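You operate a simulated robot arm through the tools that you are given. There is no shell and no other tool. Be economical: measure what you need, move in short steps, check, and stop when the job is done.

Carry out the task below with a simulated robot arm. There is one attempt and no reset: what you move stays moved.

TASK
Vent the ported block by the card and wipe the oil off it.
Fine: row one's plug comes out, row two's is backed off one turn; the loose plug goes in the red parts tray, the pad back in its place.

It is judged by the outcome, as a careful person would: the job done as asked, and still so three seconds after it is handed in. It fails if anything else is knocked over, pushed out of place, dropped, spilled or broken.

THE ROBOT
A 6-joint arm with a two-finger parallel gripper, fixed in place. Base frame: the origin is at the foot of the arm, x ahead of it, y to its left, z up; the work surface is at about z = 0. Lengths are in m, angles in degrees, forces in N, time in s.
With the tool pointing down near the work surface it reaches from about 0.14 to 0.58 m from the base axis. Its first joint turns from -66.0 to 66.0 degrees. Payload 2.1 kg.
Tool frame: the origin (TCP) lies between the finger pads and is the grasp point; the fingertips stand 0.03 m ahead of it; z points along the fingers, y is the line along which they close. The gripper opens to 0.094 m. The fingers are 0.028 m wide and 0.01 m thick; the gripper's body (0.05 by 0.096 m) begins 0.055 m behind the TCP.
Orientation is that of the tool frame in the base frame, as a unit quaternion [w, x, y, z]. With the fingers straight down and closing along the base's y, the tool's x points along the base's -x, its y along +y and its z along -z.

THE INTERFACE
- The arm moves only by the tool servo_tool. Its argument "plan" is text: rows parted by semicolons, each of 7 numbers parted by spaces: the shift along the base's x, y, z in m, then the turn, a rotation vector about the base's x, y, z in degrees, then the gripper command, from -1 (shut) to 1 (fully open), values between in proportion. In form: tx ty tz rx ry rz claw; .... A call has 1 to 10 rows; each row is the pose to reach, as a shift and turn from the pose commanded when the call began. A row lasts 0.2 s, in which the tool goes at most 0.05 m and 8.6 degrees; a call with a longer step from one row to the next is refused whole, and so is a gripper value outside its range. A pose out of reach is approached as far as the arm can. The call stops where the force on the tool passes 70 N (or 10 N more than at its start, if that is more) or the arm is blocked; 0.2 s more then pass. The fingers move at their own pace (about 0.072 m/s each) and stop on an object; they squeeze with about 22 N. The grip force told is the motor's: it shows also when the fingers shut on nothing. Time passes only in rows, and 0.2 s behind the last, so rows that repeat a pose let the fingers close. It gives the time, the measured TCP pose, the force on the tool (base axes), the opening and the grip force at its end, in the units of the frame above (readings bear some noise).
- Cameras (640 x 400 px; columns grow to the right, rows downward): "scene" is fixed at [0.0751, -0.3863, 0.4817]; the picture's right is [0.65, -0.76, 0.00], its down [-0.45, -0.39, -0.80] and it looks along [0.60, 0.52, -0.60] (base axes); focal length 283 px, centre (320, 200). "wrist" rides on the gripper at [-0.037, 0, -0.058] in the tool frame; the picture's right is [0.00, -1.00, 0.00], its down [0.97, 0.00, -0.24] and it looks along [0.24, 0.00, 0.97] (tool axes); focal length 218 px, centre (320, 200).
- grab_frame(camera): a new picture of that camera. No time passes.
- pixel_to_xyz(camera, pixels): for up to 12 pixels [column, row] of the newest picture of that camera ("zoom" is the newest enlarged one), the place [x, y, z] in the base frame of the surface seen there, good to about 0.002 m, but the place of the scene camera against the robot may be out by one fixed shift of up to 0.012 m in any direction. No time passes.
- enlarge(camera, box): a new picture of the part [left, top, right, bottom] of that camera's present view, enlarged. No time passes.
- finish_job(): hands the job in; it is judged then, once.

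Work in short steps. Measure before you move; look again where a grasp or a placing could have gone wrong, and mend it. You have 80 turns and 34 pictures in all, the two below and enlarged ones among them. Open the gripper and draw the arm clear of the work before you hand the job in, unless the task says otherwise; then end with one line.

The tools are called after "Emit:" as name(argument=value, ...) on one line, values as JSON. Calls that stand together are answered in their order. servo_tool: Moves the arm, as the interface text tells. Its arguments: {"type":"object","properties":{"plan":{"type":"string"}},"required":["plan"]} The other tools are called the same way: grab_frame (camera) takes a picture; pixel_to_xyz (camera, pixels) gives the place of the surface under pixels of a picture; enlarge (camera, box) takes an enlarged picture of a part of a camera's view; finish_job () hands the job in.

At the start:

```text
clock: 0.0
tool_pos: [0.2318, -0.1328, 0.2826]
orientation: [0.0, -0.001, 1.0, -0.001]
wrist_force: [-0.1, 0.0, -0.4]
gripper_width: 0.094
gripper_force: 0.1
```

scene: 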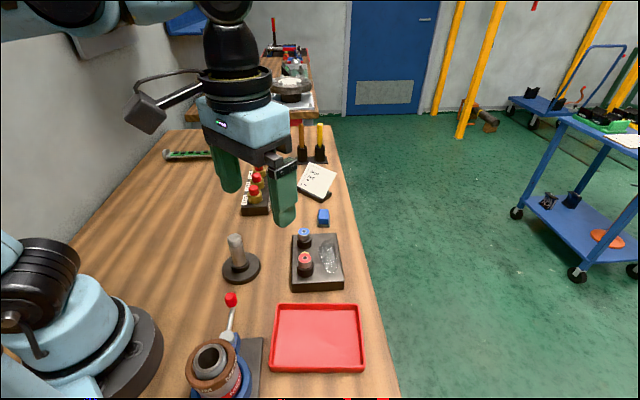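
wrist: 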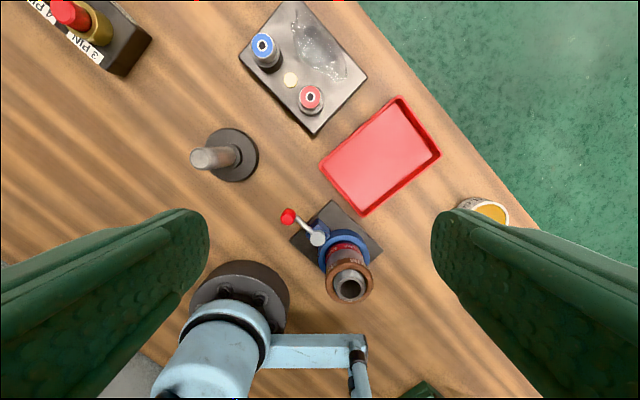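

The scene shows a card near (316,180), a ported block near (317,262) with two plugs and an oil smear, and a blue pad at (323,217). I enlarge the card and the block to read them.

Emit:
enlarge(camera="scene", box=[285, 155, 349, 205])

Emit:
enlarge(camera="scene", box=[230, 150, 390, 300])

```text
8.00 times, centred on (317, 180) of scene
```

zoom: 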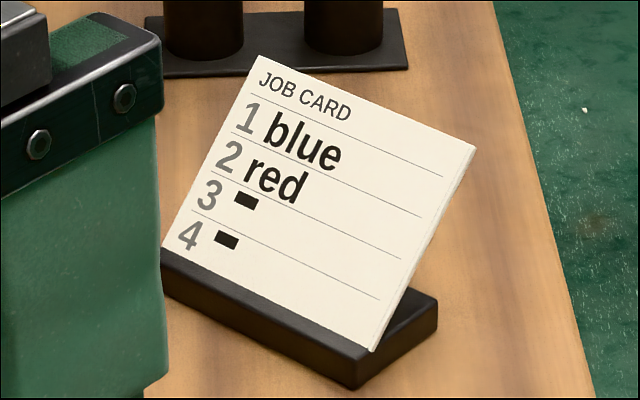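

```text
2.67 times, centred on (310, 225) of scene
```

zoom: 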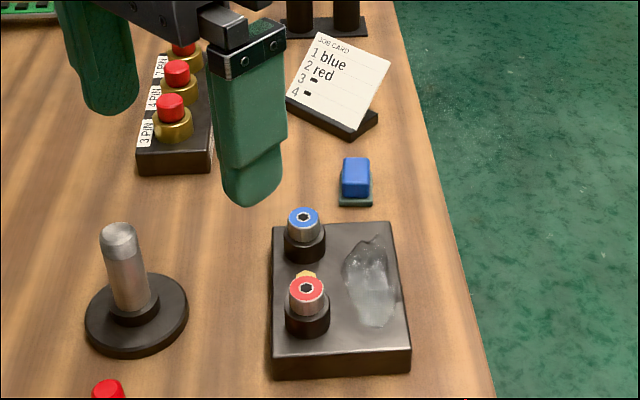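

Card: row 1 blue (comes out), row 2 red (one turn back). I take positions from the wrist picture, and look closer at the block.

Emit:
pixel_to_xyz(camera="wrist", pixels=[[263, 45], [310, 97], [291, 79], [282, 5], [367, 75], [312, 133], [241, 55], [325, 50], [382, 155], [320, 165], [366, 212], [440, 155]])

Emit:
enlarge(camera="wrist", box=[230, 0, 390, 140])

Emit:
pixel_to_xyz(camera="scene", pixels=[[304, 232], [305, 258], [323, 213], [323, 223], [317, 340], [237, 240], [254, 196], [330, 250], [322, 288], [296, 288], [319, 225]])

```text
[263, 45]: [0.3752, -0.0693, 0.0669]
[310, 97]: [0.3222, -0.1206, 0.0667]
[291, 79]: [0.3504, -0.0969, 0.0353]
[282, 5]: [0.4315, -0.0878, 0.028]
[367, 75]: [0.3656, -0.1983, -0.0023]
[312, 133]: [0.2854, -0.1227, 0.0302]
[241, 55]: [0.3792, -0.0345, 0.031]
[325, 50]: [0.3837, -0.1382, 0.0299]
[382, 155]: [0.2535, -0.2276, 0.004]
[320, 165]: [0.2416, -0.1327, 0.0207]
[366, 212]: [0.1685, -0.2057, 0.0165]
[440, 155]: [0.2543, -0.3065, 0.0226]
```

```text
2.86 times, centred on (310, 70) of wrist
```

zoom: 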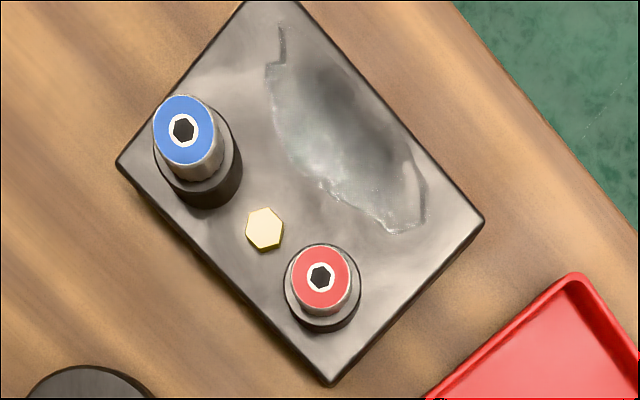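

```text
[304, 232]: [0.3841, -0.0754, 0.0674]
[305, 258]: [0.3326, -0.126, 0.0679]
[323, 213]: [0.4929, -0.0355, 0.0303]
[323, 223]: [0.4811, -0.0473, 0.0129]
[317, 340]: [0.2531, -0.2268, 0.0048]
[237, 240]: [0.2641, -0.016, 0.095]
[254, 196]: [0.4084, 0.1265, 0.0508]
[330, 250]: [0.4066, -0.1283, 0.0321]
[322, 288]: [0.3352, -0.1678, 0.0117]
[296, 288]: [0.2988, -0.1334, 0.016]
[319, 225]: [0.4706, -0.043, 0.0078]
```

Scene offset is about (+0.009,-0.006). I move over the blue plug for a closer look.

Emit:
servo_tool(plan="0.04 0.016 0 0 0 0 1;0.08 0.032 -0.02 0 0 0 1;0.11 0.048 -0.05 0 0 0 1;0.1232 0.064 -0.08 0 0 0 1;0.1232 0.064 -0.08 0 0 0 1")

Emit:
grab_frame(camera="wrist")

```text
clock: 1.2
tool_pos: [0.3548, -0.0675, 0.2025]
orientation: [0.0, 0.0, 1.0, -0.002]
wrist_force: [0.2, 0.6, 0.3]
gripper_width: 0.0939
gripper_force: 0.2
```

```text
28 pictures are left
```

wrist: 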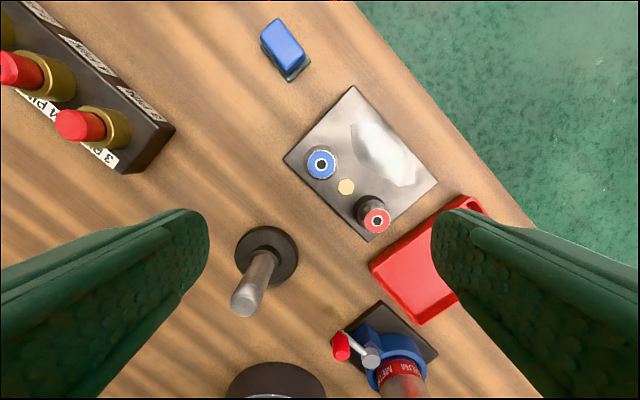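

Blue plug at (321,164), red at (377,220), pad at (284,45). I measure them and enlarge.

Emit:
enlarge(camera="wrist", box=[250, 10, 450, 250])

Emit:
pixel_to_xyz(camera="wrist", pixels=[[321, 158], [377, 214], [346, 187], [353, 87], [437, 183], [370, 240], [285, 158], [283, 40], [290, 75], [370, 122], [400, 180], [366, 202]])

```text
1.67 times, centred on (350, 130) of wrist
```

zoom: 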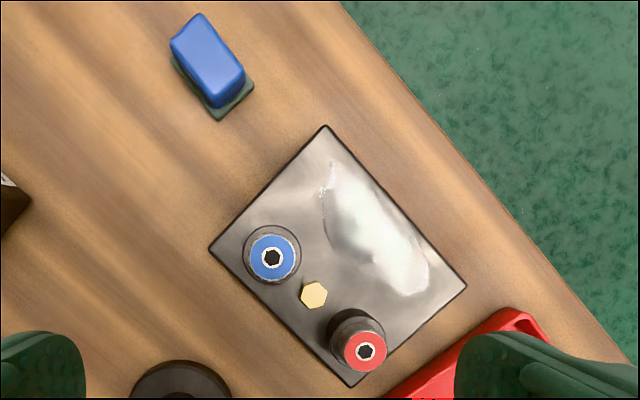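

```text
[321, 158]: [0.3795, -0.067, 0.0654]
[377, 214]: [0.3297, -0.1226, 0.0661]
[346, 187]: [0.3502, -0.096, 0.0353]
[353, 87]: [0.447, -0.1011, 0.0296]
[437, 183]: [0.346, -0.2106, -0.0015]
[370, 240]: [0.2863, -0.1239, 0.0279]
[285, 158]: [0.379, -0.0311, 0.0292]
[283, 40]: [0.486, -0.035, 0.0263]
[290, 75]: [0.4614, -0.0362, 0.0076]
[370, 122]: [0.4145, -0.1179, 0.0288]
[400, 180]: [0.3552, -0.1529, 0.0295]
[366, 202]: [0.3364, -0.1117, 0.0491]
```

Blue axis ≈ (0.376,-0.068), top 0.066, collar top ≈0.049. I go above it with the gripper partly closed and pre-wind -86° to test wrist range.

Emit:
servo_tool(plan="0.005 0 -0.01 0 0 -8.6 0.2;0.01 0 -0.02 0 0 -17.2 0.1;0.015 0 -0.03 0 0 -25.8 0;0.021 0.001 -0.04 0 0 -34.4 0;0.021 0.001 -0.05 0 0 -43 0;0.021 0.001 -0.06 0 0 -51.6 0;0.021 0.001 -0.07 0 0 -60.2 0;0.021 0.001 -0.075 0 0 -68.8 0;0.021 0.001 -0.075 0 0 -77.4 0;0.021 0.001 -0.075 0 0 -86 0")

Emit:
grab_frame(camera="wrist")

```text
clock: 3.4
tool_pos: [0.3759, -0.0673, 0.1285]
orientation: [0.0, 0.683, 0.73, -0.001]
wrist_force: [-0.5, -0.3, 0.8]
gripper_width: 0.047
gripper_force: 0.0
```

```text
26 pictures are left
```

wrist: 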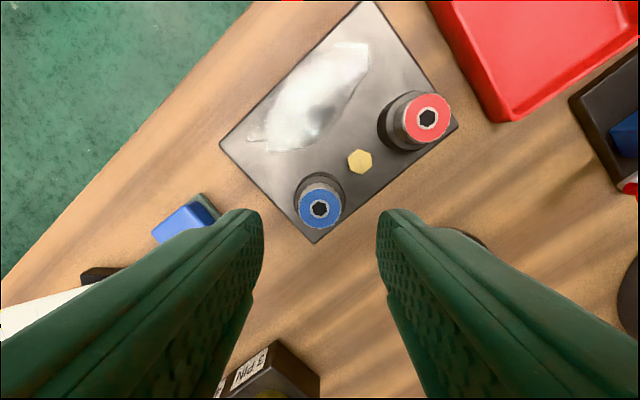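

Range is fine so far; blue at (320,208) is centred between the fingers. I check its centre in the other direction.

Emit:
pixel_to_xyz(camera="wrist", pixels=[[320, 192], [320, 222], [303, 208], [337, 208], [428, 98], [428, 138], [410, 118], [445, 118], [325, 182], [398, 105], [318, 200]])

Emit:
servo_tool(plan="0 0 0 0 0 -8.6 0;0 0 0 0 0 -17.2 0;0 0 0 0 0 -25.8 0;0 0 0 0 0 -34.4 0;0 0 0 0 0 -43 0;0 0 0 0 0 -51.6 0;0 0 0 0 0 -60.2 0;0 0 0 0 0 -68.8 0;0 0 0 0 0 -77.4 0;0 0 0 0 0 -86 0")

```text
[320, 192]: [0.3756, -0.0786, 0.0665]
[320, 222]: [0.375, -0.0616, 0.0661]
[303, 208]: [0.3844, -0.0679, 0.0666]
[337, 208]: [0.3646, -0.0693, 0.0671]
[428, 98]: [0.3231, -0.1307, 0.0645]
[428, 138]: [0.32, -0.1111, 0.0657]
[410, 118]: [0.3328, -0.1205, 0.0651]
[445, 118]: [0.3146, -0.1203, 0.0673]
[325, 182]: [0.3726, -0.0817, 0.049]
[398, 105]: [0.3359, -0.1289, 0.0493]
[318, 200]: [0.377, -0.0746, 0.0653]
```

```text
clock: 5.6
tool_pos: [0.3762, -0.0673, 0.1279]
orientation: [-0.001, 0.998, 0.068, 0.0]
wrist_force: [-0.1, 0.3, 0.4]
gripper_width: 0.047
gripper_force: 0.1
```

Blue centre (0.375,-0.069), collar top 0.049. Descend to TCP z 0.082 and close on the knob.

Emit:
servo_tool(plan="-0.001 -0.0015 -0.02 0 0 0 -0.2;-0.001 -0.0015 -0.04 0 0 0 -0.2;-0.001 -0.0015 -0.0455 0 0 0 -0.2;-0.001 -0.0015 -0.0455 0 0 0 -1;-0.001 -0.0015 -0.0455 0 0 0 -1;-0.001 -0.0015 -0.0455 0 0 0 -1")

Emit:
enlarge(camera="scene", box=[250, 190, 370, 300])

```text
clock: 7.0
tool_pos: [0.3753, -0.0701, 0.0822]
orientation: [-0.001, 0.998, 0.069, 0.0]
wrist_force: [0.2, -4.1, 0.0]
gripper_width: 0.0244
gripper_force: 21.8
```

```text
3.64 times, centred on (310, 245) of scene
```

zoom: 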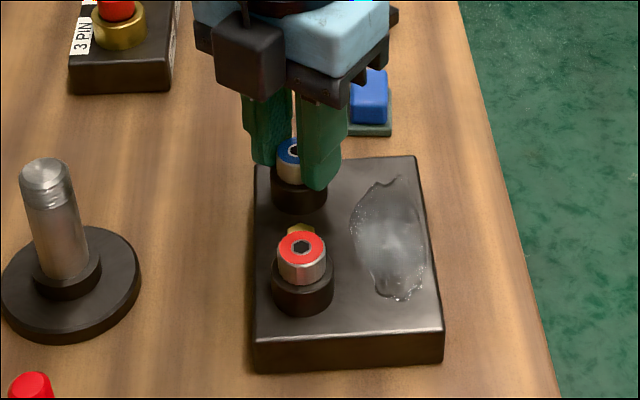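

Gripped (0.0244). Turn CCW (loosening) 86° while easing the tool -1 mm in y, watching forces.

Emit:
servo_tool(plan="0 -0.001 0 0 0 8.6 -1;0 -0.001 0 0 0 17.2 -1;0 -0.001 0 0 0 25.8 -1;0 -0.001 0 0 0 34.4 -1;0 -0.001 0 0 0 43 -1")

```text
clock: 8.2
tool_pos: [0.3758, -0.0705, 0.0821]
orientation: [0.001, 0.902, 0.432, 0.0]
wrist_force: [2.6, -6.7, 1.0]
gripper_width: 0.0246
gripper_force: 22.8
```

Force grew slightly in y; I check whether the plug turned and block stayed.

Emit:
enlarge(camera="scene", box=[250, 190, 370, 300])

Emit:
enlarge(camera="wrist", box=[220, 140, 420, 300])

```text
3.64 times, centred on (310, 245) of scene
```

zoom: 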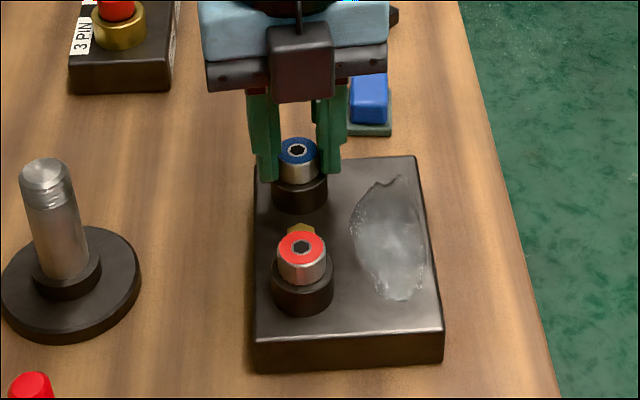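

```text
2.50 times, centred on (320, 220) of wrist
```

zoom: 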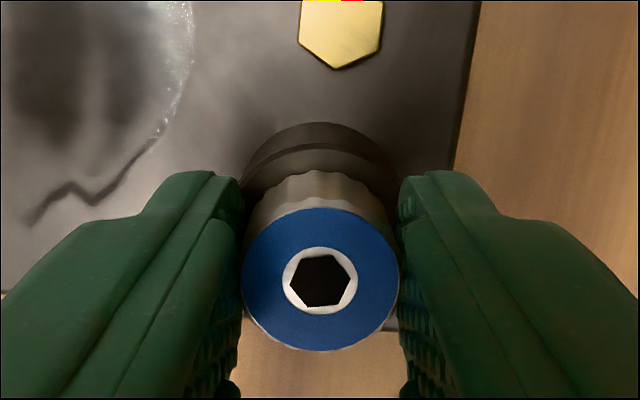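

Block hasn't moved. Continue 86° and compare the hex in the tool view (currently vertices left/right).

Emit:
servo_tool(plan="0 0 0 0 0 8.6 -1;0 0 0 0 0 17.2 -1;0 0 0 0 0 25.8 -1;0 0 0 0 0 34.4 -1;0 0 0 0 0 43 -1;0 0 0 0 0 51.6 -1;0 0 0 0 0 60.2 -1;0 0 0 0 0 68.8 -1;0 0 0 0 0 77.4 -1;0 0 0 0 0 86 -1")

Emit:
enlarge(camera="wrist", box=[220, 140, 420, 300])

```text
clock: 10.4
tool_pos: [0.3772, -0.0693, 0.0833]
orientation: [0.002, 0.365, 0.931, 0.0]
wrist_force: [16.6, -4.2, 0.7]
gripper_width: 0.0245
gripper_force: 21.9
```

```text
2.50 times, centred on (320, 220) of wrist
```

zoom: 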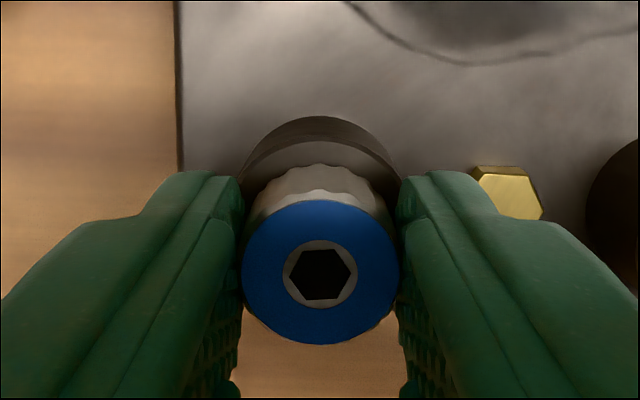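

The hex stayed aligned with the tool, so the plug turns. It pushes tool +x and rises ~1 mm; I recentre (+2 mm x, +1 mm y) and follow up with the rise.

Emit:
servo_tool(plan="0.001 0.0005 0.001 0 0 8.6 -1;0.002 0.001 0.0012 0 0 17.2 -1;0.002 0.001 0.0013 0 0 25.8 -1;0.002 0.001 0.0015 0 0 34.4 -1;0.002 0.001 0.0016 0 0 43 -1;0.002 0.001 0.0018 0 0 51.6 -1;0.002 0.001 0.0019 0 0 60.2 -1;0.002 0.001 0.002 0 0 68.8 -1;0.002 0.001 0.0021 0 0 77.4 -1;0.002 0.001 0.0022 0 0 86 -1")

```text
clock: 12.6
tool_pos: [0.376, -0.0693, 0.0838]
orientation: [0.0, -0.367, 0.93, -0.001]
wrist_force: [-12.8, -6.9, -3.7]
gripper_width: 0.0246
gripper_force: 22.0
```

Continue turning, recentred slightly (−1.2 mm x), slower rise.

Emit:
servo_tool(plan="-0.0006 -0.0005 0 0 0 8.6 -1;-0.0012 -0.0005 0 0 0 17.2 -1;-0.0012 -0.0005 0.0001 0 0 25.8 -1;-0.0012 -0.0005 0.0001 0 0 34.4 -1;-0.0012 -0.0005 0.0002 0 0 43 -1;-0.0012 -0.0005 0.0002 0 0 51.6 -1;-0.0012 -0.0005 0.0003 0 0 60.2 -1;-0.0012 -0.0005 0.0004 0 0 68.8 -1;-0.0012 -0.0005 0.0004 0 0 77.4 -1;-0.0012 -0.0005 0.0005 0 0 86 -1")

```text
clock: 14.8
tool_pos: [0.3751, -0.068, 0.0842]
orientation: [-0.001, 0.903, -0.429, 0.001]
wrist_force: [-0.7, 12.4, -6.7]
gripper_width: 0.0244
gripper_force: 21.8
```

~301° so far. Follow y +1.5 mm, keep z, continue turning to see wrist range.

Emit:
servo_tool(plan="0.0005 0.0007 0 0 0 8.6 -1;0.0005 0.0015 0 0 0 17.2 -1;0.0005 0.0015 0 0 0 25.8 -1;0.0005 0.0015 0 0 0 34.4 -1;0.0005 0.001 0 0 0 43 -1;0.0005 0.001 0.0002 0 0 51.6 -1;0.0005 0.001 0.0003 0 0 60.2 -1;0.0005 0.0005 0.0004 0 0 68.8 -1;0.0005 0 0.0004 0 0 77.4 -1;0.0005 0 0.0005 0 0 86 -1")

Emit:
enlarge(camera="wrist", box=[220, 140, 420, 300])

```text
clock: 16.1
tool_pos: [0.3773, -0.0384, 0.0862]
orientation: [0.047, 0.995, -0.092, -0.001]
wrist_force: [-7.1, -45.0, -6.6]
gripper_width: 0.0786
gripper_force: 21.8
stopped in row 6: the force on the tool passed its limit (the readings are from after the stop); the commanded pose is now the measured one
out of reach, approached as far as the arm can: row 4, 5, 6
```

```text
2.50 times, centred on (320, 220) of wrist
```

zoom: 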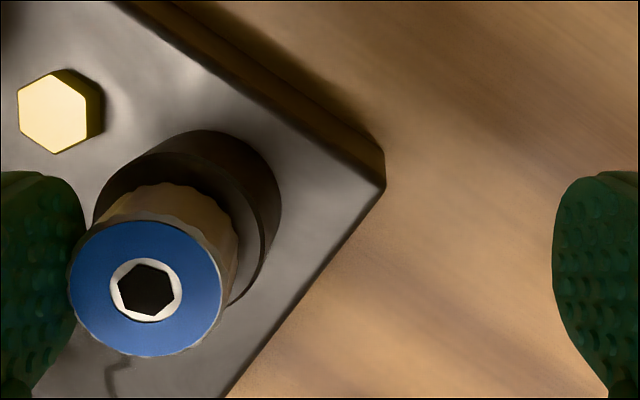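

Wrist limit hit near +165°; the tool slipped sideways off the plug. I open, shift back toward the plug's centre (-y) to relieve it, then rise.

Emit:
servo_tool(plan="0 -0.006 0 0 0 0 1;0 -0.02 0 0 0 0 1;0 -0.026 0 0 0 0 1;0 -0.028 0.02 0 0 0 1;0 -0.028 0.05 0 0 0 1")

Emit:
enlarge(camera="scene", box=[250, 190, 370, 300])

Emit:
grab_frame(camera="wrist")

```text
clock: 17.2
tool_pos: [0.381, -0.034, 0.1339]
orientation: [0.039, 0.995, -0.09, 0.001]
wrist_force: [0.9, 0.2, -0.1]
gripper_width: 0.0939
gripper_force: 0.1
out of reach, approached as far as the arm can: row 1, 2, 3, 4, 5
```

```text
3.64 times, centred on (310, 245) of scene
```

zoom: 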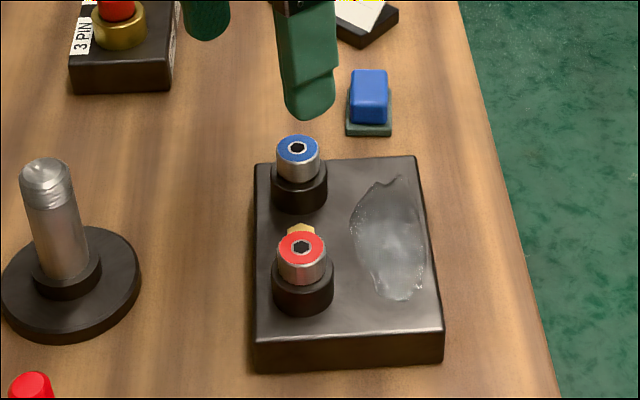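

```text
19 pictures are left
```

wrist: 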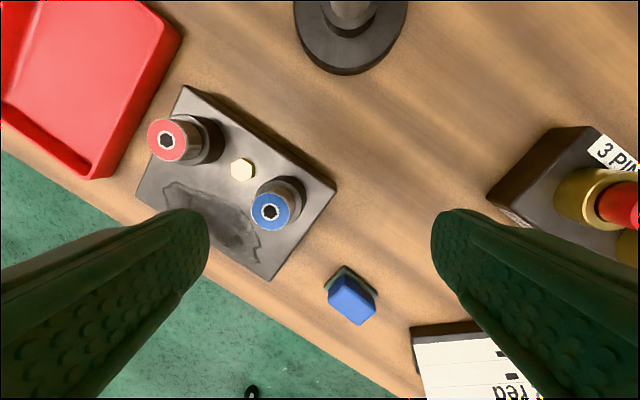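

Nothing was displaced. I measure how far blue has risen, and unwind the wrist (levelling the ~4.5° tilt).

Emit:
pixel_to_xyz(camera="wrist", pixels=[[258, 212], [283, 212], [270, 223], [160, 132], [180, 132], [168, 150], [345, 270], [352, 300], [351, 324], [330, 282], [375, 295]])

Emit:
servo_tool(plan="0 0 0 4.5 0 -7 1;0 0 0 4.5 0 -7 1")

```text
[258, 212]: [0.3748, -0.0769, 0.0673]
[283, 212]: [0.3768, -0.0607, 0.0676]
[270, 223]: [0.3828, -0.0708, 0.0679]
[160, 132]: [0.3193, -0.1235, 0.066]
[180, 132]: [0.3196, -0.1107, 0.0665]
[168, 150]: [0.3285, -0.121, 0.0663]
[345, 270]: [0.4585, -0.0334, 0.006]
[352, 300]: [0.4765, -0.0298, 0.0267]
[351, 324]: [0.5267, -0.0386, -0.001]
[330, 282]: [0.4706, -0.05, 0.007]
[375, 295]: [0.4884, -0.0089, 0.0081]
```

```text
clock: 17.9
tool_pos: [0.3797, -0.0346, 0.1356]
orientation: [-0.002, 0.989, -0.148, -0.007]
wrist_force: [-0.2, 0.7, -0.2]
gripper_width: 0.094
gripper_force: 0.0
```

Blue has risen ~1.5–2 mm per turn. Unwind: go back over blue's axis at (0.3755,-0.069) while turning −84°.

Emit:
servo_tool(plan="-0.002 -0.015 0 0 0 -8.4 0.3;-0.0042 -0.0344 0 0 0 -16.8 0;-0.0042 -0.0344 0 0 0 -25.2 0;-0.0042 -0.0344 0 0 0 -33.6 -0.2;-0.0042 -0.0344 0 0 0 -42 -0.2;-0.0042 -0.0344 0 0 0 -50.4 -0.2;-0.0042 -0.0344 0 0 0 -58.8 -0.2;-0.0042 -0.0344 0 0 0 -67.2 -0.2;-0.0042 -0.0344 0 0 0 -75.6 -0.2;-0.0042 -0.0344 0 0 0 -84 -0.2")

Emit:
servo_tool(plan="0 0 0 0 0 -8.4 -0.2;0 0 0 0 0 -16.8 -0.2;0 0 0 0 0 -25.2 -0.2;0 0 0 0 0 -33.6 -0.2;0 0 0 0 0 -42 -0.2;0 0 0 0 0 -50.4 -0.2;0 0 0 0 0 -58.8 -0.2;0 0 0 0 0 -67.2 -0.2;0 0 0 0 0 -75.6 -0.2;0 0 0 0 0 -84 -0.2")

Emit:
servo_tool(plan="0 0 0 0 0 -8.4 -0.2;0 0 0 0 0 -16.8 -0.2;0 0 0 0 0 -25.2 -0.2;0 0 0 0 0 -33.6 -0.2;0 0 0 0 0 -42 -0.2;0 0 0 0 0 -50.4 -0.2;0 0 0 0 0 -58.8 -0.2;0 0 0 0 0 -67.2 -0.2;0 0 0 0 0 -75.6 -0.2;0 0 0 0 0 -84 -0.2")

Emit:
servo_tool(plan="0 0 0 0 0 -8.4 -0.2;0 0 0 0 0 -16.8 -0.2;0 0 0 0 0 -25.2 -0.2;0 0 0 0 0 -33.6 -0.2;0 0 0 0 0 -42 -0.2;0 0 0 0 0 -50.4 -0.2;0 0 0 0 0 -58.8 -0.2;0 0 0 0 0 -67.2 -0.2;0 0 0 0 0 -75.6 -0.2;0 0 0 0 0 -84 -0.2")

```text
clock: 20.1
tool_pos: [0.3758, -0.0698, 0.1349]
orientation: [0.005, -0.635, 0.772, 0.003]
wrist_force: [0.2, 0.0, 0.5]
gripper_width: 0.0374
gripper_force: 0.0
```

```text
clock: 22.2
tool_pos: [0.3763, -0.0691, 0.136]
orientation: [0.006, 0.044, 0.999, -0.001]
wrist_force: [-0.6, -0.8, 0.1]
gripper_width: 0.0374
gripper_force: 0.0
```

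```text
clock: 24.4
tool_pos: [0.3756, -0.0694, 0.1351]
orientation: [0.003, 0.701, 0.713, -0.004]
wrist_force: [0.1, 0.2, 0.2]
gripper_width: 0.0375
gripper_force: 0.0
```

```text
clock: 26.6
tool_pos: [0.3751, -0.0687, 0.1359]
orientation: [0.0, 0.998, 0.061, -0.006]
wrist_force: [0.2, 0.4, -0.6]
gripper_width: 0.0375
gripper_force: 0.0
```

Now −173°. Descend to TCP z≈0.083 and grip blue again.

Emit:
servo_tool(plan="0 0 -0.02 0 0 0 -0.2;0 0 -0.04 0 0 0 -0.2;0 0 -0.0525 0 0 0 -0.2;0 0 -0.0525 0 0 0 -1;0 0 -0.0525 0 0 0 -1;0 0 -0.0525 0 0 0 -1")

```text
clock: 28.1
tool_pos: [0.376, -0.0689, 0.0829]
orientation: [0.0, 0.998, 0.062, -0.006]
wrist_force: [0.2, -1.6, 0.3]
gripper_width: 0.0243
gripper_force: 22.2
```

Well centred. Turn 84° with ~0.4 mm rise.

Emit:
servo_tool(plan="0 0 0 0 0 8.4 -1;0 0 0.0001 0 0 16.8 -1;0 0 0.0001 0 0 25.2 -1;0 0 0.0002 0 0 33.6 -1;0 0 0.0002 0 0 42 -1;0 0 0.0003 0 0 50.4 -1;0 0 0.0003 0 0 58.8 -1;0 0 0.0004 0 0 67.2 -1;0 0 0.0004 0 0 75.6 -1;0 0 0.0005 0 0 84 -1")

Emit:
servo_tool(plan="0 0 0 0 0 8.4 -1;0 0 0.0001 0 0 16.8 -1;0 0 0.0001 0 0 25.2 -1;0 0 0.0002 0 0 33.6 -1;0 0 0.0002 0 0 42 -1;0 0 0.0003 0 0 50.4 -1;0 0 0.0003 0 0 58.8 -1;0 0 0.0004 0 0 67.2 -1;0 0 0.0004 0 0 75.6 -1;0 0 0.0005 0 0 84 -1")

```text
clock: 30.2
tool_pos: [0.3755, -0.0683, 0.0845]
orientation: [0.005, 0.7, 0.715, -0.004]
wrist_force: [4.9, -9.2, -0.7]
gripper_width: 0.0245
gripper_force: 21.9
```

```text
clock: 32.5
tool_pos: [0.3761, -0.0709, 0.0836]
orientation: [0.006, 0.042, 0.999, -0.001]
wrist_force: [11.0, -8.1, -0.9]
gripper_width: 0.0244
gripper_force: 21.6
```

Steady. Two more 84° turns (to about +163° would be the limit; I stop at ~+155°).

Emit:
servo_tool(plan="0.0005 -0.0003 0 0 0 8.4 -1;0.0005 -0.0003 0.0001 0 0 16.8 -1;0.0005 -0.0003 0.0002 0 0 25.2 -1;0.0005 -0.0003 0.0003 0 0 33.6 -1;0.0005 -0.0003 0.0004 0 0 42 -1;0.0005 0 0.0005 0 0 50.4 -1;0 0 0.0005 0 0 58.8 -1;0 0 0.0006 0 0 67.2 -1;0 0 0.0006 0 0 75.6 -1;0 0 0.0007 0 0 84 -1")

Emit:
servo_tool(plan="0 0 0 0 0 8.4 -1;0 0 0.0001 0 0 16.8 -1;0 0 0.0002 0 0 25.2 -1;0 0 0.0003 0 0 33.6 -1;0 0 0.0004 0 0 42 -1;0 0 0.0005 0 0 50.4 -1;0 0 0.0005 0 0 58.8 -1;0 0 0.0006 0 0 67.2 -1")

Emit:
enlarge(camera="scene", box=[250, 190, 370, 300])

```text
clock: 34.6
tool_pos: [0.3755, -0.0697, 0.0851]
orientation: [0.005, -0.637, 0.771, 0.003]
wrist_force: [2.1, -5.6, -1.2]
gripper_width: 0.0243
gripper_force: 22.5
```

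```text
clock: 36.5
tool_pos: [0.3763, -0.0698, 0.0851]
orientation: [-0.002, 0.957, -0.289, -0.006]
wrist_force: [13.3, -6.3, -1.1]
gripper_width: 0.0244
gripper_force: 21.4
```

```text
3.64 times, centred on (310, 245) of scene
```

zoom: 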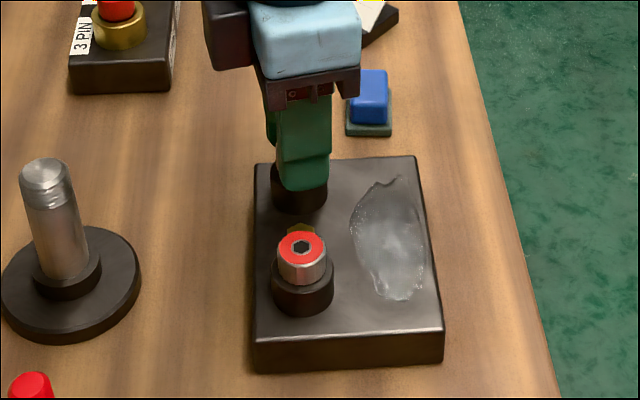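

~1.8 turns so far. Try a gentle 2 mm tug to see whether it is free.

Emit:
servo_tool(plan="0 0 0.001 0 0 0 -1;0 0 0.002 0 0 0 -1")

```text
clock: 37.0
tool_pos: [0.3748, -0.0689, 0.0861]
orientation: [-0.001, 0.957, -0.29, -0.006]
wrist_force: [6.5, -3.0, -14.4]
gripper_width: 0.0246
gripper_force: 22.0
```

Still threaded (−14 N). Release, unwind in place around the knob (6 mm clearance per side), and re-grip.

Emit:
servo_tool(plan="0 0 -0.002 0 0 0 -0.1;0 0 -0.002 0 0 0 -0.1;0 0 -0.002 0 0 -8.4 -0.1;0 0 -0.002 0 0 -16.8 -0.1;0 0 -0.002 0 0 -25.2 -0.1;0 0 -0.002 0 0 -33.6 -0.1;0 0 -0.002 0 0 -42 -0.1;0 0 -0.002 0 0 -50.4 -0.1;0 0 -0.002 0 0 -58.8 -0.1;0 0 -0.002 0 0 -67.2 -0.1")

Emit:
servo_tool(plan="0 0 0 0 0 -8.4 -0.1;0 0 0 0 0 -16.8 -0.1;0 0 0 0 0 -25.2 -0.1;0 0 0 0 0 -33.6 -0.1;0 0 0 0 0 -42 -0.1;0 0 0 0 0 -50.4 -0.1;0 0 0 0 0 -58.8 -0.1;0 0 0 0 0 -67.2 -0.1;0 0 0 0 0 -75.6 -0.1;0 0 0 0 0 -84 -0.1")

Emit:
servo_tool(plan="0 0 0 0 0 -8.4 -0.1;0 0 0 0 0 -16.8 -0.1;0 0 0 0 0 -25.2 -0.1;0 0 0 0 0 -33.6 -0.1;0 0 0 0 0 -42 -0.1;0 0 0 0 0 -50.4 -0.1;0 0 0 0 0 -58.8 -0.1;0 0 0 0 0 -67.2 -0.1;0 0 0 0 0 -75.6 -0.1;0 0 0 0 0 -84 -0.1")

Emit:
servo_tool(plan="0 0 0 0 0 -8.4 -0.1;0 0 0 0 0 -16.8 -0.1;0 0 0 0 0 -25.2 -0.1;0 0 0 0 0 -33.6 -0.1;0 0 0 0 0 -42 -0.1;0 0 0 0 0 -50.4 -0.1;0 0 0 0 0 -58.8 -0.1;0 0 0 0 0 -67.2 -0.1;0 0 0 0 0 -75.6 -0.1;0 0 0 0 0 -81 -0.1")

Emit:
servo_tool(plan="0 0 0 0 0 0 -1;0 0 0 0 0 0 -1;0 0 0 0 0 0 -1")

```text
clock: 39.2
tool_pos: [0.3764, -0.0705, 0.0862]
orientation: [0.006, -0.636, 0.772, 0.004]
wrist_force: [1.0, 0.8, -0.8]
gripper_width: 0.0423
gripper_force: 0.0
```

```text
clock: 41.5
tool_pos: [0.376, -0.0697, 0.0847]
orientation: [0.006, 0.045, 0.999, -0.002]
wrist_force: [0.3, 0.5, 0.4]
gripper_width: 0.0424
gripper_force: 0.2
```

```text
clock: 43.6
tool_pos: [0.3751, -0.0688, 0.0863]
orientation: [0.003, 0.701, 0.713, -0.004]
wrist_force: [0.2, 0.2, -0.2]
gripper_width: 0.0423
gripper_force: 0.1
```

```text
clock: 45.9
tool_pos: [0.3757, -0.0695, 0.0848]
orientation: [0.0, 0.996, 0.086, -0.006]
wrist_force: [0.0, 0.1, -0.1]
gripper_width: 0.0424
gripper_force: 0.0
```

```text
clock: 46.6
tool_pos: [0.3762, -0.0696, 0.0848]
orientation: [0.0, 0.996, 0.089, -0.005]
wrist_force: [-0.2, 0.3, -1.0]
gripper_width: 0.0247
gripper_force: 21.9
```

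Gripped again, well centred at −170°. Turn out another ~320° with slight upward following, then tug.

Emit:
servo_tool(plan="0 0 0 0 0 8.4 -1;0 0 0.0001 0 0 16.8 -1;0 0 0.0001 0 0 25.2 -1;0 0 0.0002 0 0 33.6 -1;0 0 0.0002 0 0 42 -1;0 0 0.0003 0 0 50.4 -1;0 0 0.0003 0 0 58.8 -1;0 0 0.0004 0 0 67.2 -1;0 0 0.0004 0 0 75.6 -1;0 0 0.0005 0 0 84 -1")

Emit:
servo_tool(plan="0 0 0 0 0 8.4 -1;0 0 0.0001 0 0 16.8 -1;0 0 0.0001 0 0 25.2 -1;0 0 0.0002 0 0 33.6 -1;0 0 0.0002 0 0 42 -1;0 0 0.0003 0 0 50.4 -1;0 0 0.0003 0 0 58.8 -1;0 0 0.0004 0 0 67.2 -1;0 0 0.0004 0 0 75.6 -1;0 0 0.0005 0 0 84 -1")

Emit:
servo_tool(plan="0 0 0 0 0 8.4 -1;0 0 0.0001 0 0 16.8 -1;0 0 0.0001 0 0 25.2 -1;0 0 0.0002 0 0 33.6 -1;0 0 0.0002 0 0 42 -1;0 0 0.0003 0 0 50.4 -1;0 0 0.0003 0 0 58.8 -1;0 0 0.0004 0 0 67.2 -1;0 0 0.0004 0 0 75.6 -1;0 0 0.0005 0 0 84 -1")

Emit:
servo_tool(plan="0 0 0 0 0 8.4 -1;0 0 0.0001 0 0 16.8 -1;0 0 0.0002 0 0 25.2 -1;0 0 0.0003 0 0 33.6 -1;0 0 0.0004 0 0 42 -1;0 0 0.0005 0 0 50.4 -1;0 0 0.0005 0 0 58.8 -1;0 0 0.0006 0 0 64 -1")

Emit:
servo_tool(plan="0 0 0.001 0 0 0 -1;0 0 0.002 0 0 0 -1")

```text
clock: 48.9
tool_pos: [0.3779, -0.0693, 0.0855]
orientation: [0.004, 0.681, 0.733, -0.004]
wrist_force: [6.7, -6.7, 2.4]
gripper_width: 0.0244
gripper_force: 21.8
```

```text
clock: 51.0
tool_pos: [0.3744, -0.069, 0.0874]
orientation: [0.006, 0.016, 1.0, 0.0]
wrist_force: [4.0, -0.4, -0.3]
gripper_width: 0.0248
gripper_force: 21.7
```

```text
clock: 53.2
tool_pos: [0.3752, -0.0675, 0.0867]
orientation: [0.006, -0.658, 0.753, 0.005]
wrist_force: [-0.2, -1.1, -1.3]
gripper_width: 0.0245
gripper_force: 21.9
```

```text
clock: 55.0
tool_pos: [0.3763, -0.0699, 0.0875]
orientation: [-0.001, 0.957, -0.291, -0.006]
wrist_force: [0.5, 0.6, -1.2]
gripper_width: 0.0245
gripper_force: 21.5
```

```text
clock: 55.6
tool_pos: [0.3757, -0.0682, 0.09]
orientation: [-0.002, 0.956, -0.292, -0.004]
wrist_force: [0.9, -0.9, -1.0]
gripper_width: 0.0245
gripper_force: 22.0
```

Free: no resistance on the tug. Lift straight up 8 cm and look.

Emit:
servo_tool(plan="0 0 0.01 0 0 0 -1;0 0 0.03 0 0 0 -1;0 0 0.05 0 0 0 -1;0 0 0.08 0 0 0 -1;0 0 0.08 0 0 0 -1")

Emit:
grab_frame(camera="scene")

```text
clock: 56.9
tool_pos: [0.3756, -0.0692, 0.1702]
orientation: [-0.002, 0.957, -0.291, -0.006]
wrist_force: [-0.6, -0.1, 0.4]
gripper_width: 0.0
gripper_force: 22.2
```

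```text
17 pictures are left
```

scene: 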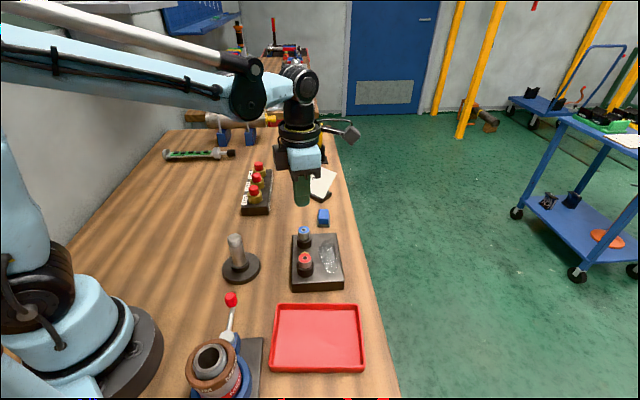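

The fingers closed on nothing; blue is still in the block. Look closely.

Emit:
enlarge(camera="scene", box=[270, 210, 350, 300])

Emit:
pixel_to_xyz(camera="zoom", pixels=[[275, 90], [275, 70], [285, 220], [285, 245]])

Emit:
grab_frame(camera="wrist")

```text
4.44 times, centred on (310, 255) of scene
```

zoom: 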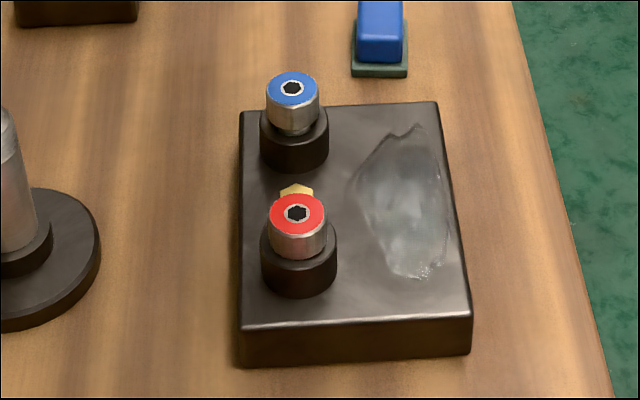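

```text
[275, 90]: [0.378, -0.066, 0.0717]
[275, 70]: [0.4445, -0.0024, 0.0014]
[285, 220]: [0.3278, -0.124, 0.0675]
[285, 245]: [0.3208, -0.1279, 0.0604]
```

```text
15 pictures are left
```

wrist: 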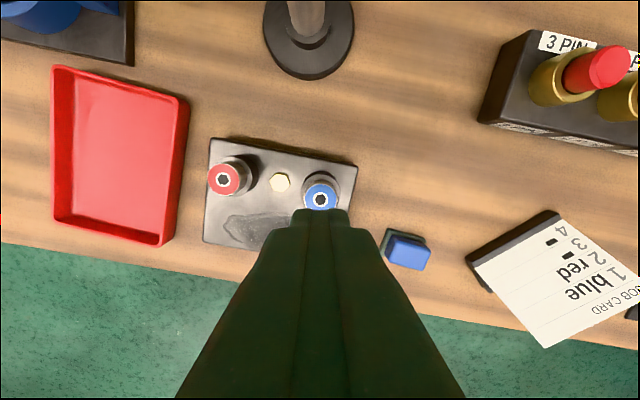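

Blue now stands ~5 mm high (top 0.0717). I re-grip lower here at +147° and tug slowly, to see whether it is still threaded.

Emit:
servo_tool(plan="0 0 0 0 0 0 -0.1;0 0 -0.03 0 0 0 -0.1;0 0 -0.06 0 0 0 -0.1;0 0 -0.085 0 0 0 -0.1;0 0 -0.0865 0 0 0 -0.1;0 0 -0.0865 0 0 0 -1;0 0 -0.0865 0 0 0 -1;0 0 -0.0865 0 0 0 -1")

Emit:
servo_tool(plan="0 0 0.001 0 0 0 -1;0 0 0.002 0 0 0 -1;0 0 0.002 0 0 0 -1")

```text
clock: 58.6
tool_pos: [0.375, -0.0682, 0.0842]
orientation: [-0.003, 0.957, -0.291, -0.006]
wrist_force: [1.1, 6.3, -1.1]
gripper_width: 0.0244
gripper_force: 22.3
```

```text
clock: 59.5
tool_pos: [0.3764, -0.0695, 0.0855]
orientation: [-0.002, 0.957, -0.292, -0.005]
wrist_force: [-0.3, -0.9, -0.3]
gripper_width: 0.0246
gripper_force: 22.0
```

Almost no force. Raise another 3 mm slowly and look at the plug.

Emit:
servo_tool(plan="0 0 0.001 0 0 0 -1;0 0 0.002 0 0 0 -1;0 0 0.003 0 0 0 -1;0 0 0.003 0 0 0 -1")

Emit:
enlarge(camera="scene", box=[280, 200, 340, 250])

```text
clock: 60.5
tool_pos: [0.3765, -0.0688, 0.0866]
orientation: [-0.002, 0.956, -0.292, -0.005]
wrist_force: [0.0, -0.1, -1.4]
gripper_width: 0.0244
gripper_force: 22.3
```

```text
8.00 times, centred on (310, 225) of scene
```

zoom: 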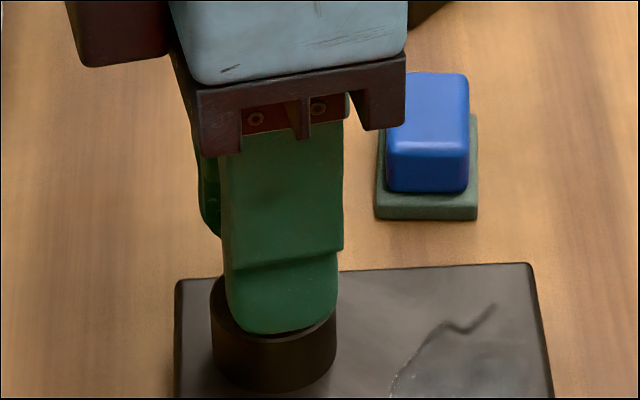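

Raise slowly 15 mm more and check the grip.

Emit:
servo_tool(plan="0 0 0.001 0 0 0 -1;0 0 0.002 0 0 0 -1;0 0 0.003 0 0 0 -1;0 0 0.004 0 0 0 -1;0 0 0.005 0 0 0 -1;0 0 0.006 0 0 0 -1")

Emit:
servo_tool(plan="0 0 0.0015 0 0 0 -1;0 0 0.003 0 0 0 -1;0 0 0.0045 0 0 0 -1;0 0 0.006 0 0 0 -1;0 0 0.0075 0 0 0 -1;0 0 0.009 0 0 0 -1")

Emit:
enlarge(camera="wrist", box=[240, 140, 400, 300])

```text
clock: 61.9
tool_pos: [0.375, -0.0685, 0.0946]
orientation: [-0.002, 0.957, -0.291, -0.006]
wrist_force: [0.3, 0.7, -1.0]
gripper_width: 0.0245
gripper_force: 21.9
```

```text
clock: 63.2
tool_pos: [0.3755, -0.0707, 0.1041]
orientation: [-0.002, 0.957, -0.292, -0.005]
wrist_force: [-0.3, -0.2, -1.3]
gripper_width: 0.0244
gripper_force: 22.3
```

```text
2.50 times, centred on (320, 220) of wrist
```

zoom: 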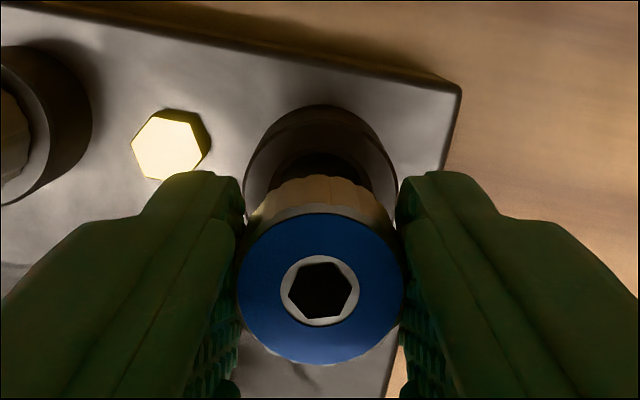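

The plug is out (hex head following at TCP 0.104). Raise gently to clear, then carry smoothly to above the tray centre (0.2535,-0.2276), unwinding the wrist on the way.

Emit:
servo_tool(plan="0 0 0.002 0 0 0 -1;0 0 0.005 0 0 0 -1;0 0 0.009 0 0 0 -1;0 0 0.014 0 0 0 -1;0 0 0.02 0 0 0 -1;0 0 0.026 0 0 0 -1;0 0 0.032 0 0 0 -1;0 0 0.038 0 0 0 -1;0 0 0.042 0 0 0 -1;0 0 0.044 0 0 0 -1")

Emit:
servo_tool(plan="-0.002 -0.003 0 0 0 -4 -1;-0.006 -0.008 0 0 0 -10 -1;-0.012 -0.016 0 0 0 -16 -1;-0.019 -0.025 0 0 0 -22 -1;-0.026 -0.034 0 0 0 -28 -1;-0.033 -0.043 0 0 0 -34 -1;-0.040 -0.052 0 0 0 -40 -1;-0.047 -0.061 0 0 0 -46 -1;-0.054 -0.070 0 0 0 -52 -1;-0.061 -0.079 0 0 0 -58 -1")

Emit:
servo_tool(plan="-0.007 -0.009 0 0 0 0 -1;-0.014 -0.018 0 0 0 0 -1;-0.021 -0.027 0 0 0 0 -1;-0.028 -0.036 0 0 0 0 -1;-0.035 -0.045 0 0 0 0 -1;-0.042 -0.054 0 0 0 0 -1;-0.049 -0.063 0 0 0 0 -1;-0.055 -0.071 0 0 0 0 -1;-0.059 -0.077 0 0 0 0 -1;-0.061 -0.079 0 0 0 0 -1")

Emit:
grab_frame(camera="scene")

```text
clock: 65.5
tool_pos: [0.3759, -0.0689, 0.1478]
orientation: [-0.003, 0.957, -0.291, -0.005]
wrist_force: [-0.5, 0.0, -1.2]
gripper_width: 0.0244
gripper_force: 22.4
```

```text
clock: 67.7
tool_pos: [0.3137, -0.1486, 0.1467]
orientation: [0.005, -0.694, 0.72, 0.003]
wrist_force: [0.1, 0.1, -0.6]
gripper_width: 0.0248
gripper_force: 21.9
```

```text
clock: 69.8
tool_pos: [0.2534, -0.2272, 0.1474]
orientation: [0.004, -0.696, 0.718, 0.003]
wrist_force: [-1.5, 0.0, -0.7]
gripper_width: 0.0242
gripper_force: 22.0
```

```text
12 pictures are left
```

scene: 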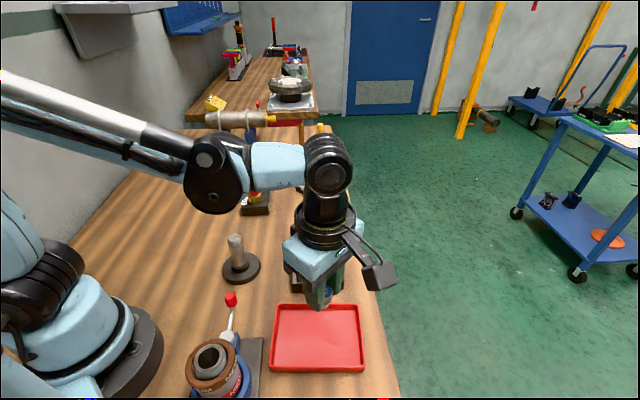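

Plug held above the tray. Before descending I check the height/position of the nearby lever fixture.

Emit:
pixel_to_xyz(camera="scene", pixels=[[231, 299], [215, 352], [233, 360], [230, 325], [316, 338], [275, 370], [357, 310]])

Emit:
servo_tool(plan="0 0 -0.005 0 0 0 -1;0 0 -0.015 0 0 0 -1;0 0 -0.025 0 0 0 -1;0 0 -0.035 0 0 0 -1;0 0 -0.045 0 0 0 -1;0 0 -0.055 0 0 0 -1;0 0 -0.063 0 0 0 -1;0 0 -0.068 0 0 0 -1")

```text
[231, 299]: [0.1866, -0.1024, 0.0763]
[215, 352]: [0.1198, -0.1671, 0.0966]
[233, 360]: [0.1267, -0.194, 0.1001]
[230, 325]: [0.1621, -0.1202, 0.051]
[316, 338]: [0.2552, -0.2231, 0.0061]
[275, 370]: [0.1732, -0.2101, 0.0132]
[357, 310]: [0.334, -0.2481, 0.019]
```

```text
clock: 71.7
tool_pos: [0.2542, -0.2281, 0.079]
orientation: [0.004, -0.695, 0.719, 0.003]
wrist_force: [-0.2, -0.2, -1.3]
gripper_width: 0.0242
gripper_force: 21.7
```

Fixture is 13 cm away, fine. Lower slowly to contact.

Emit:
servo_tool(plan="0 0 -0.003 0 0 0 -1;0 0 -0.006 0 0 0 -1;0 0 -0.009 0 0 0 -1;0 0 -0.012 0 0 0 -1;0 0 -0.015 0 0 0 -1;0 0 -0.018 0 0 0 -1")

Emit:
enlarge(camera="scene", box=[260, 260, 380, 380])

```text
clock: 73.0
tool_pos: [0.254, -0.2267, 0.0609]
orientation: [0.003, -0.695, 0.719, 0.004]
wrist_force: [0.7, -0.3, -1.4]
gripper_width: 0.0243
gripper_force: 22.3
```

```text
3.33 times, centred on (320, 320) of scene
```

zoom: 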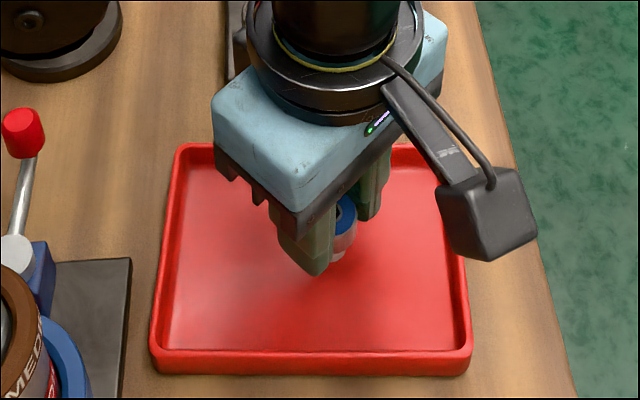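

Emit:
servo_tool(plan="0 0 -0.002 0 0 0 -1;0 0 -0.004 0 0 0 -1;0 0 -0.006 0 0 0 -1;0 0 -0.008 0 0 0 -1")

Emit:
servo_tool(plan="0 0 -0.0015 0 0 0 -1;0 0 -0.003 0 0 0 -1;0 0 -0.0045 0 0 0 -1")

```text
clock: 74.0
tool_pos: [0.2539, -0.2275, 0.0525]
orientation: [0.004, -0.695, 0.719, 0.004]
wrist_force: [0.3, -0.8, 0.1]
gripper_width: 0.0248
gripper_force: 21.8
```

```text
clock: 74.8
tool_pos: [0.2541, -0.228, 0.0491]
orientation: [0.004, -0.695, 0.719, 0.003]
wrist_force: [-1.8, 0.3, 16.2]
gripper_width: 0.0246
gripper_force: 21.9
```

Contact with the tray floor (+16 N). Release gently and rise.

Emit:
servo_tool(plan="0 0 0.001 0 0 0 -1;0 0 0.001 0 0 0 -0.3;0 0 0.001 0 0 0 -0.1;0 0 0.001 0 0 0 -0.1;0 0 0.015 0 0 0 -0.1;0 0 0.04 0 0 0 -0.1;0 0 0.08 0 0 0 -0.1;0 0 0.1 0 0 0 -0.1")

Emit:
grab_frame(camera="wrist")

```text
clock: 76.7
tool_pos: [0.2544, -0.2265, 0.1497]
orientation: [0.004, -0.695, 0.719, 0.004]
wrist_force: [-1.2, -0.1, 0.2]
gripper_width: 0.0426
gripper_force: 0.1
```

```text
10 pictures are left
```

wrist: 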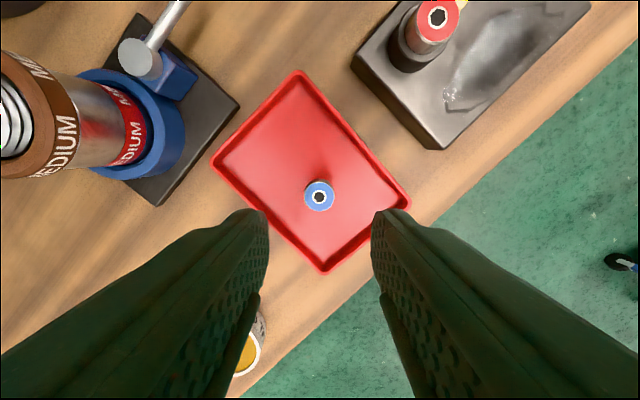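

Blue plug stands in the tray. Now go over red (0.3225,-0.1205), winding back to about −84°.

Emit:
servo_tool(plan="0.01 0.015 0 0 0 -8.6 -0.1;0.02 0.03 0 0 0 -17.2 -0.1;0.03 0.045 0 0 0 -25.8 -0.1;0.04 0.06 0 0 0 -34.4 -0.1;0.05 0.075 0 0 0 -43 -0.1;0.06 0.09 0 0 0 -51.6 -0.1;0.069 0.1065 0 0 0 -60.2 -0.1;0.069 0.1065 0 0 0 -68.8 -0.1;0.069 0.1065 0 0 0 -77.4 -0.1;0.069 0.1065 0 0 0 -86 -0.1")

Emit:
servo_tool(plan="0 0 0 0 0 -8.6 -0.1;0 0 0 0 0 -17.2 -0.1;0 0 0 0 0 -25.8 -0.1;0 0 0 0 0 -34.4 -0.1;0 0 -0.005 0 0 -43 -0.1;0 0 -0.01 0 0 -51.6 -0.1;0 0 -0.015 0 0 -60.2 -0.1;0 0 -0.02 0 0 -68.8 -0.1;0 0 -0.02 0 0 -77.4 -0.1;0 0 -0.02 0 0 -86 -0.1")

Emit:
enlarge(camera="wrist", box=[240, 120, 400, 280])

Emit:
pixel_to_xyz(camera="zoom", pixels=[[320, 200], [280, 220], [360, 220], [320, 180], [320, 260], [320, 230]])

```text
clock: 78.8
tool_pos: [0.323, -0.1214, 0.1486]
orientation: [0.005, -0.016, 1.0, -0.001]
wrist_force: [-0.1, -0.6, -0.2]
gripper_width: 0.0422
gripper_force: 0.1
```

```text
clock: 81.0
tool_pos: [0.3239, -0.1204, 0.1287]
orientation: [0.004, 0.67, 0.742, -0.004]
wrist_force: [-0.6, -0.4, 0.2]
gripper_width: 0.0423
gripper_force: 0.0
```

```text
2.50 times, centred on (320, 200) of wrist
```

zoom: 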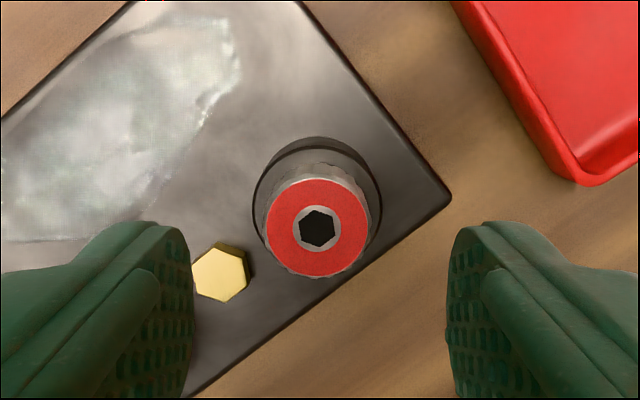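

```text
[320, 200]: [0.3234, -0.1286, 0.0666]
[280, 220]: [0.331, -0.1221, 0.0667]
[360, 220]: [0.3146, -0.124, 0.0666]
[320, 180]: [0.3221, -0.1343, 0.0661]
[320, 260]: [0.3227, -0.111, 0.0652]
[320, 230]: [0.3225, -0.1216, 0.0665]
```

Red is centred at (0.323,-0.1208); hex vertices point up/down in this view at −84°. Descend, grip, and turn exactly 180° CCW with 1 mm rise.

Emit:
servo_tool(plan="0 0 -0.02 0 0 0 -0.1;0 0 -0.04 0 0 0 -0.1;0 0 -0.0465 0 0 0 -0.1;0 0 -0.0465 0 0 0 -1;0 0 -0.0465 0 0 0 -1;0 0 -0.0465 0 0 0 -1")

Emit:
enlarge(camera="wrist", box=[240, 140, 400, 300])

```text
clock: 82.5
tool_pos: [0.3237, -0.12, 0.0819]
orientation: [0.006, 0.669, 0.743, -0.003]
wrist_force: [15.6, -0.2, 0.0]
gripper_width: 0.0246
gripper_force: 21.4
```

```text
2.50 times, centred on (320, 220) of wrist
```

zoom: 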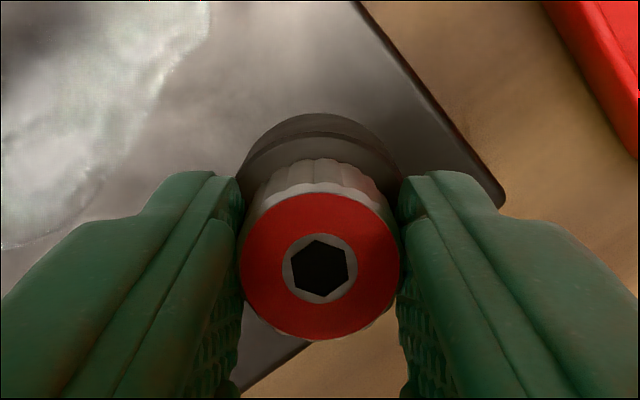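

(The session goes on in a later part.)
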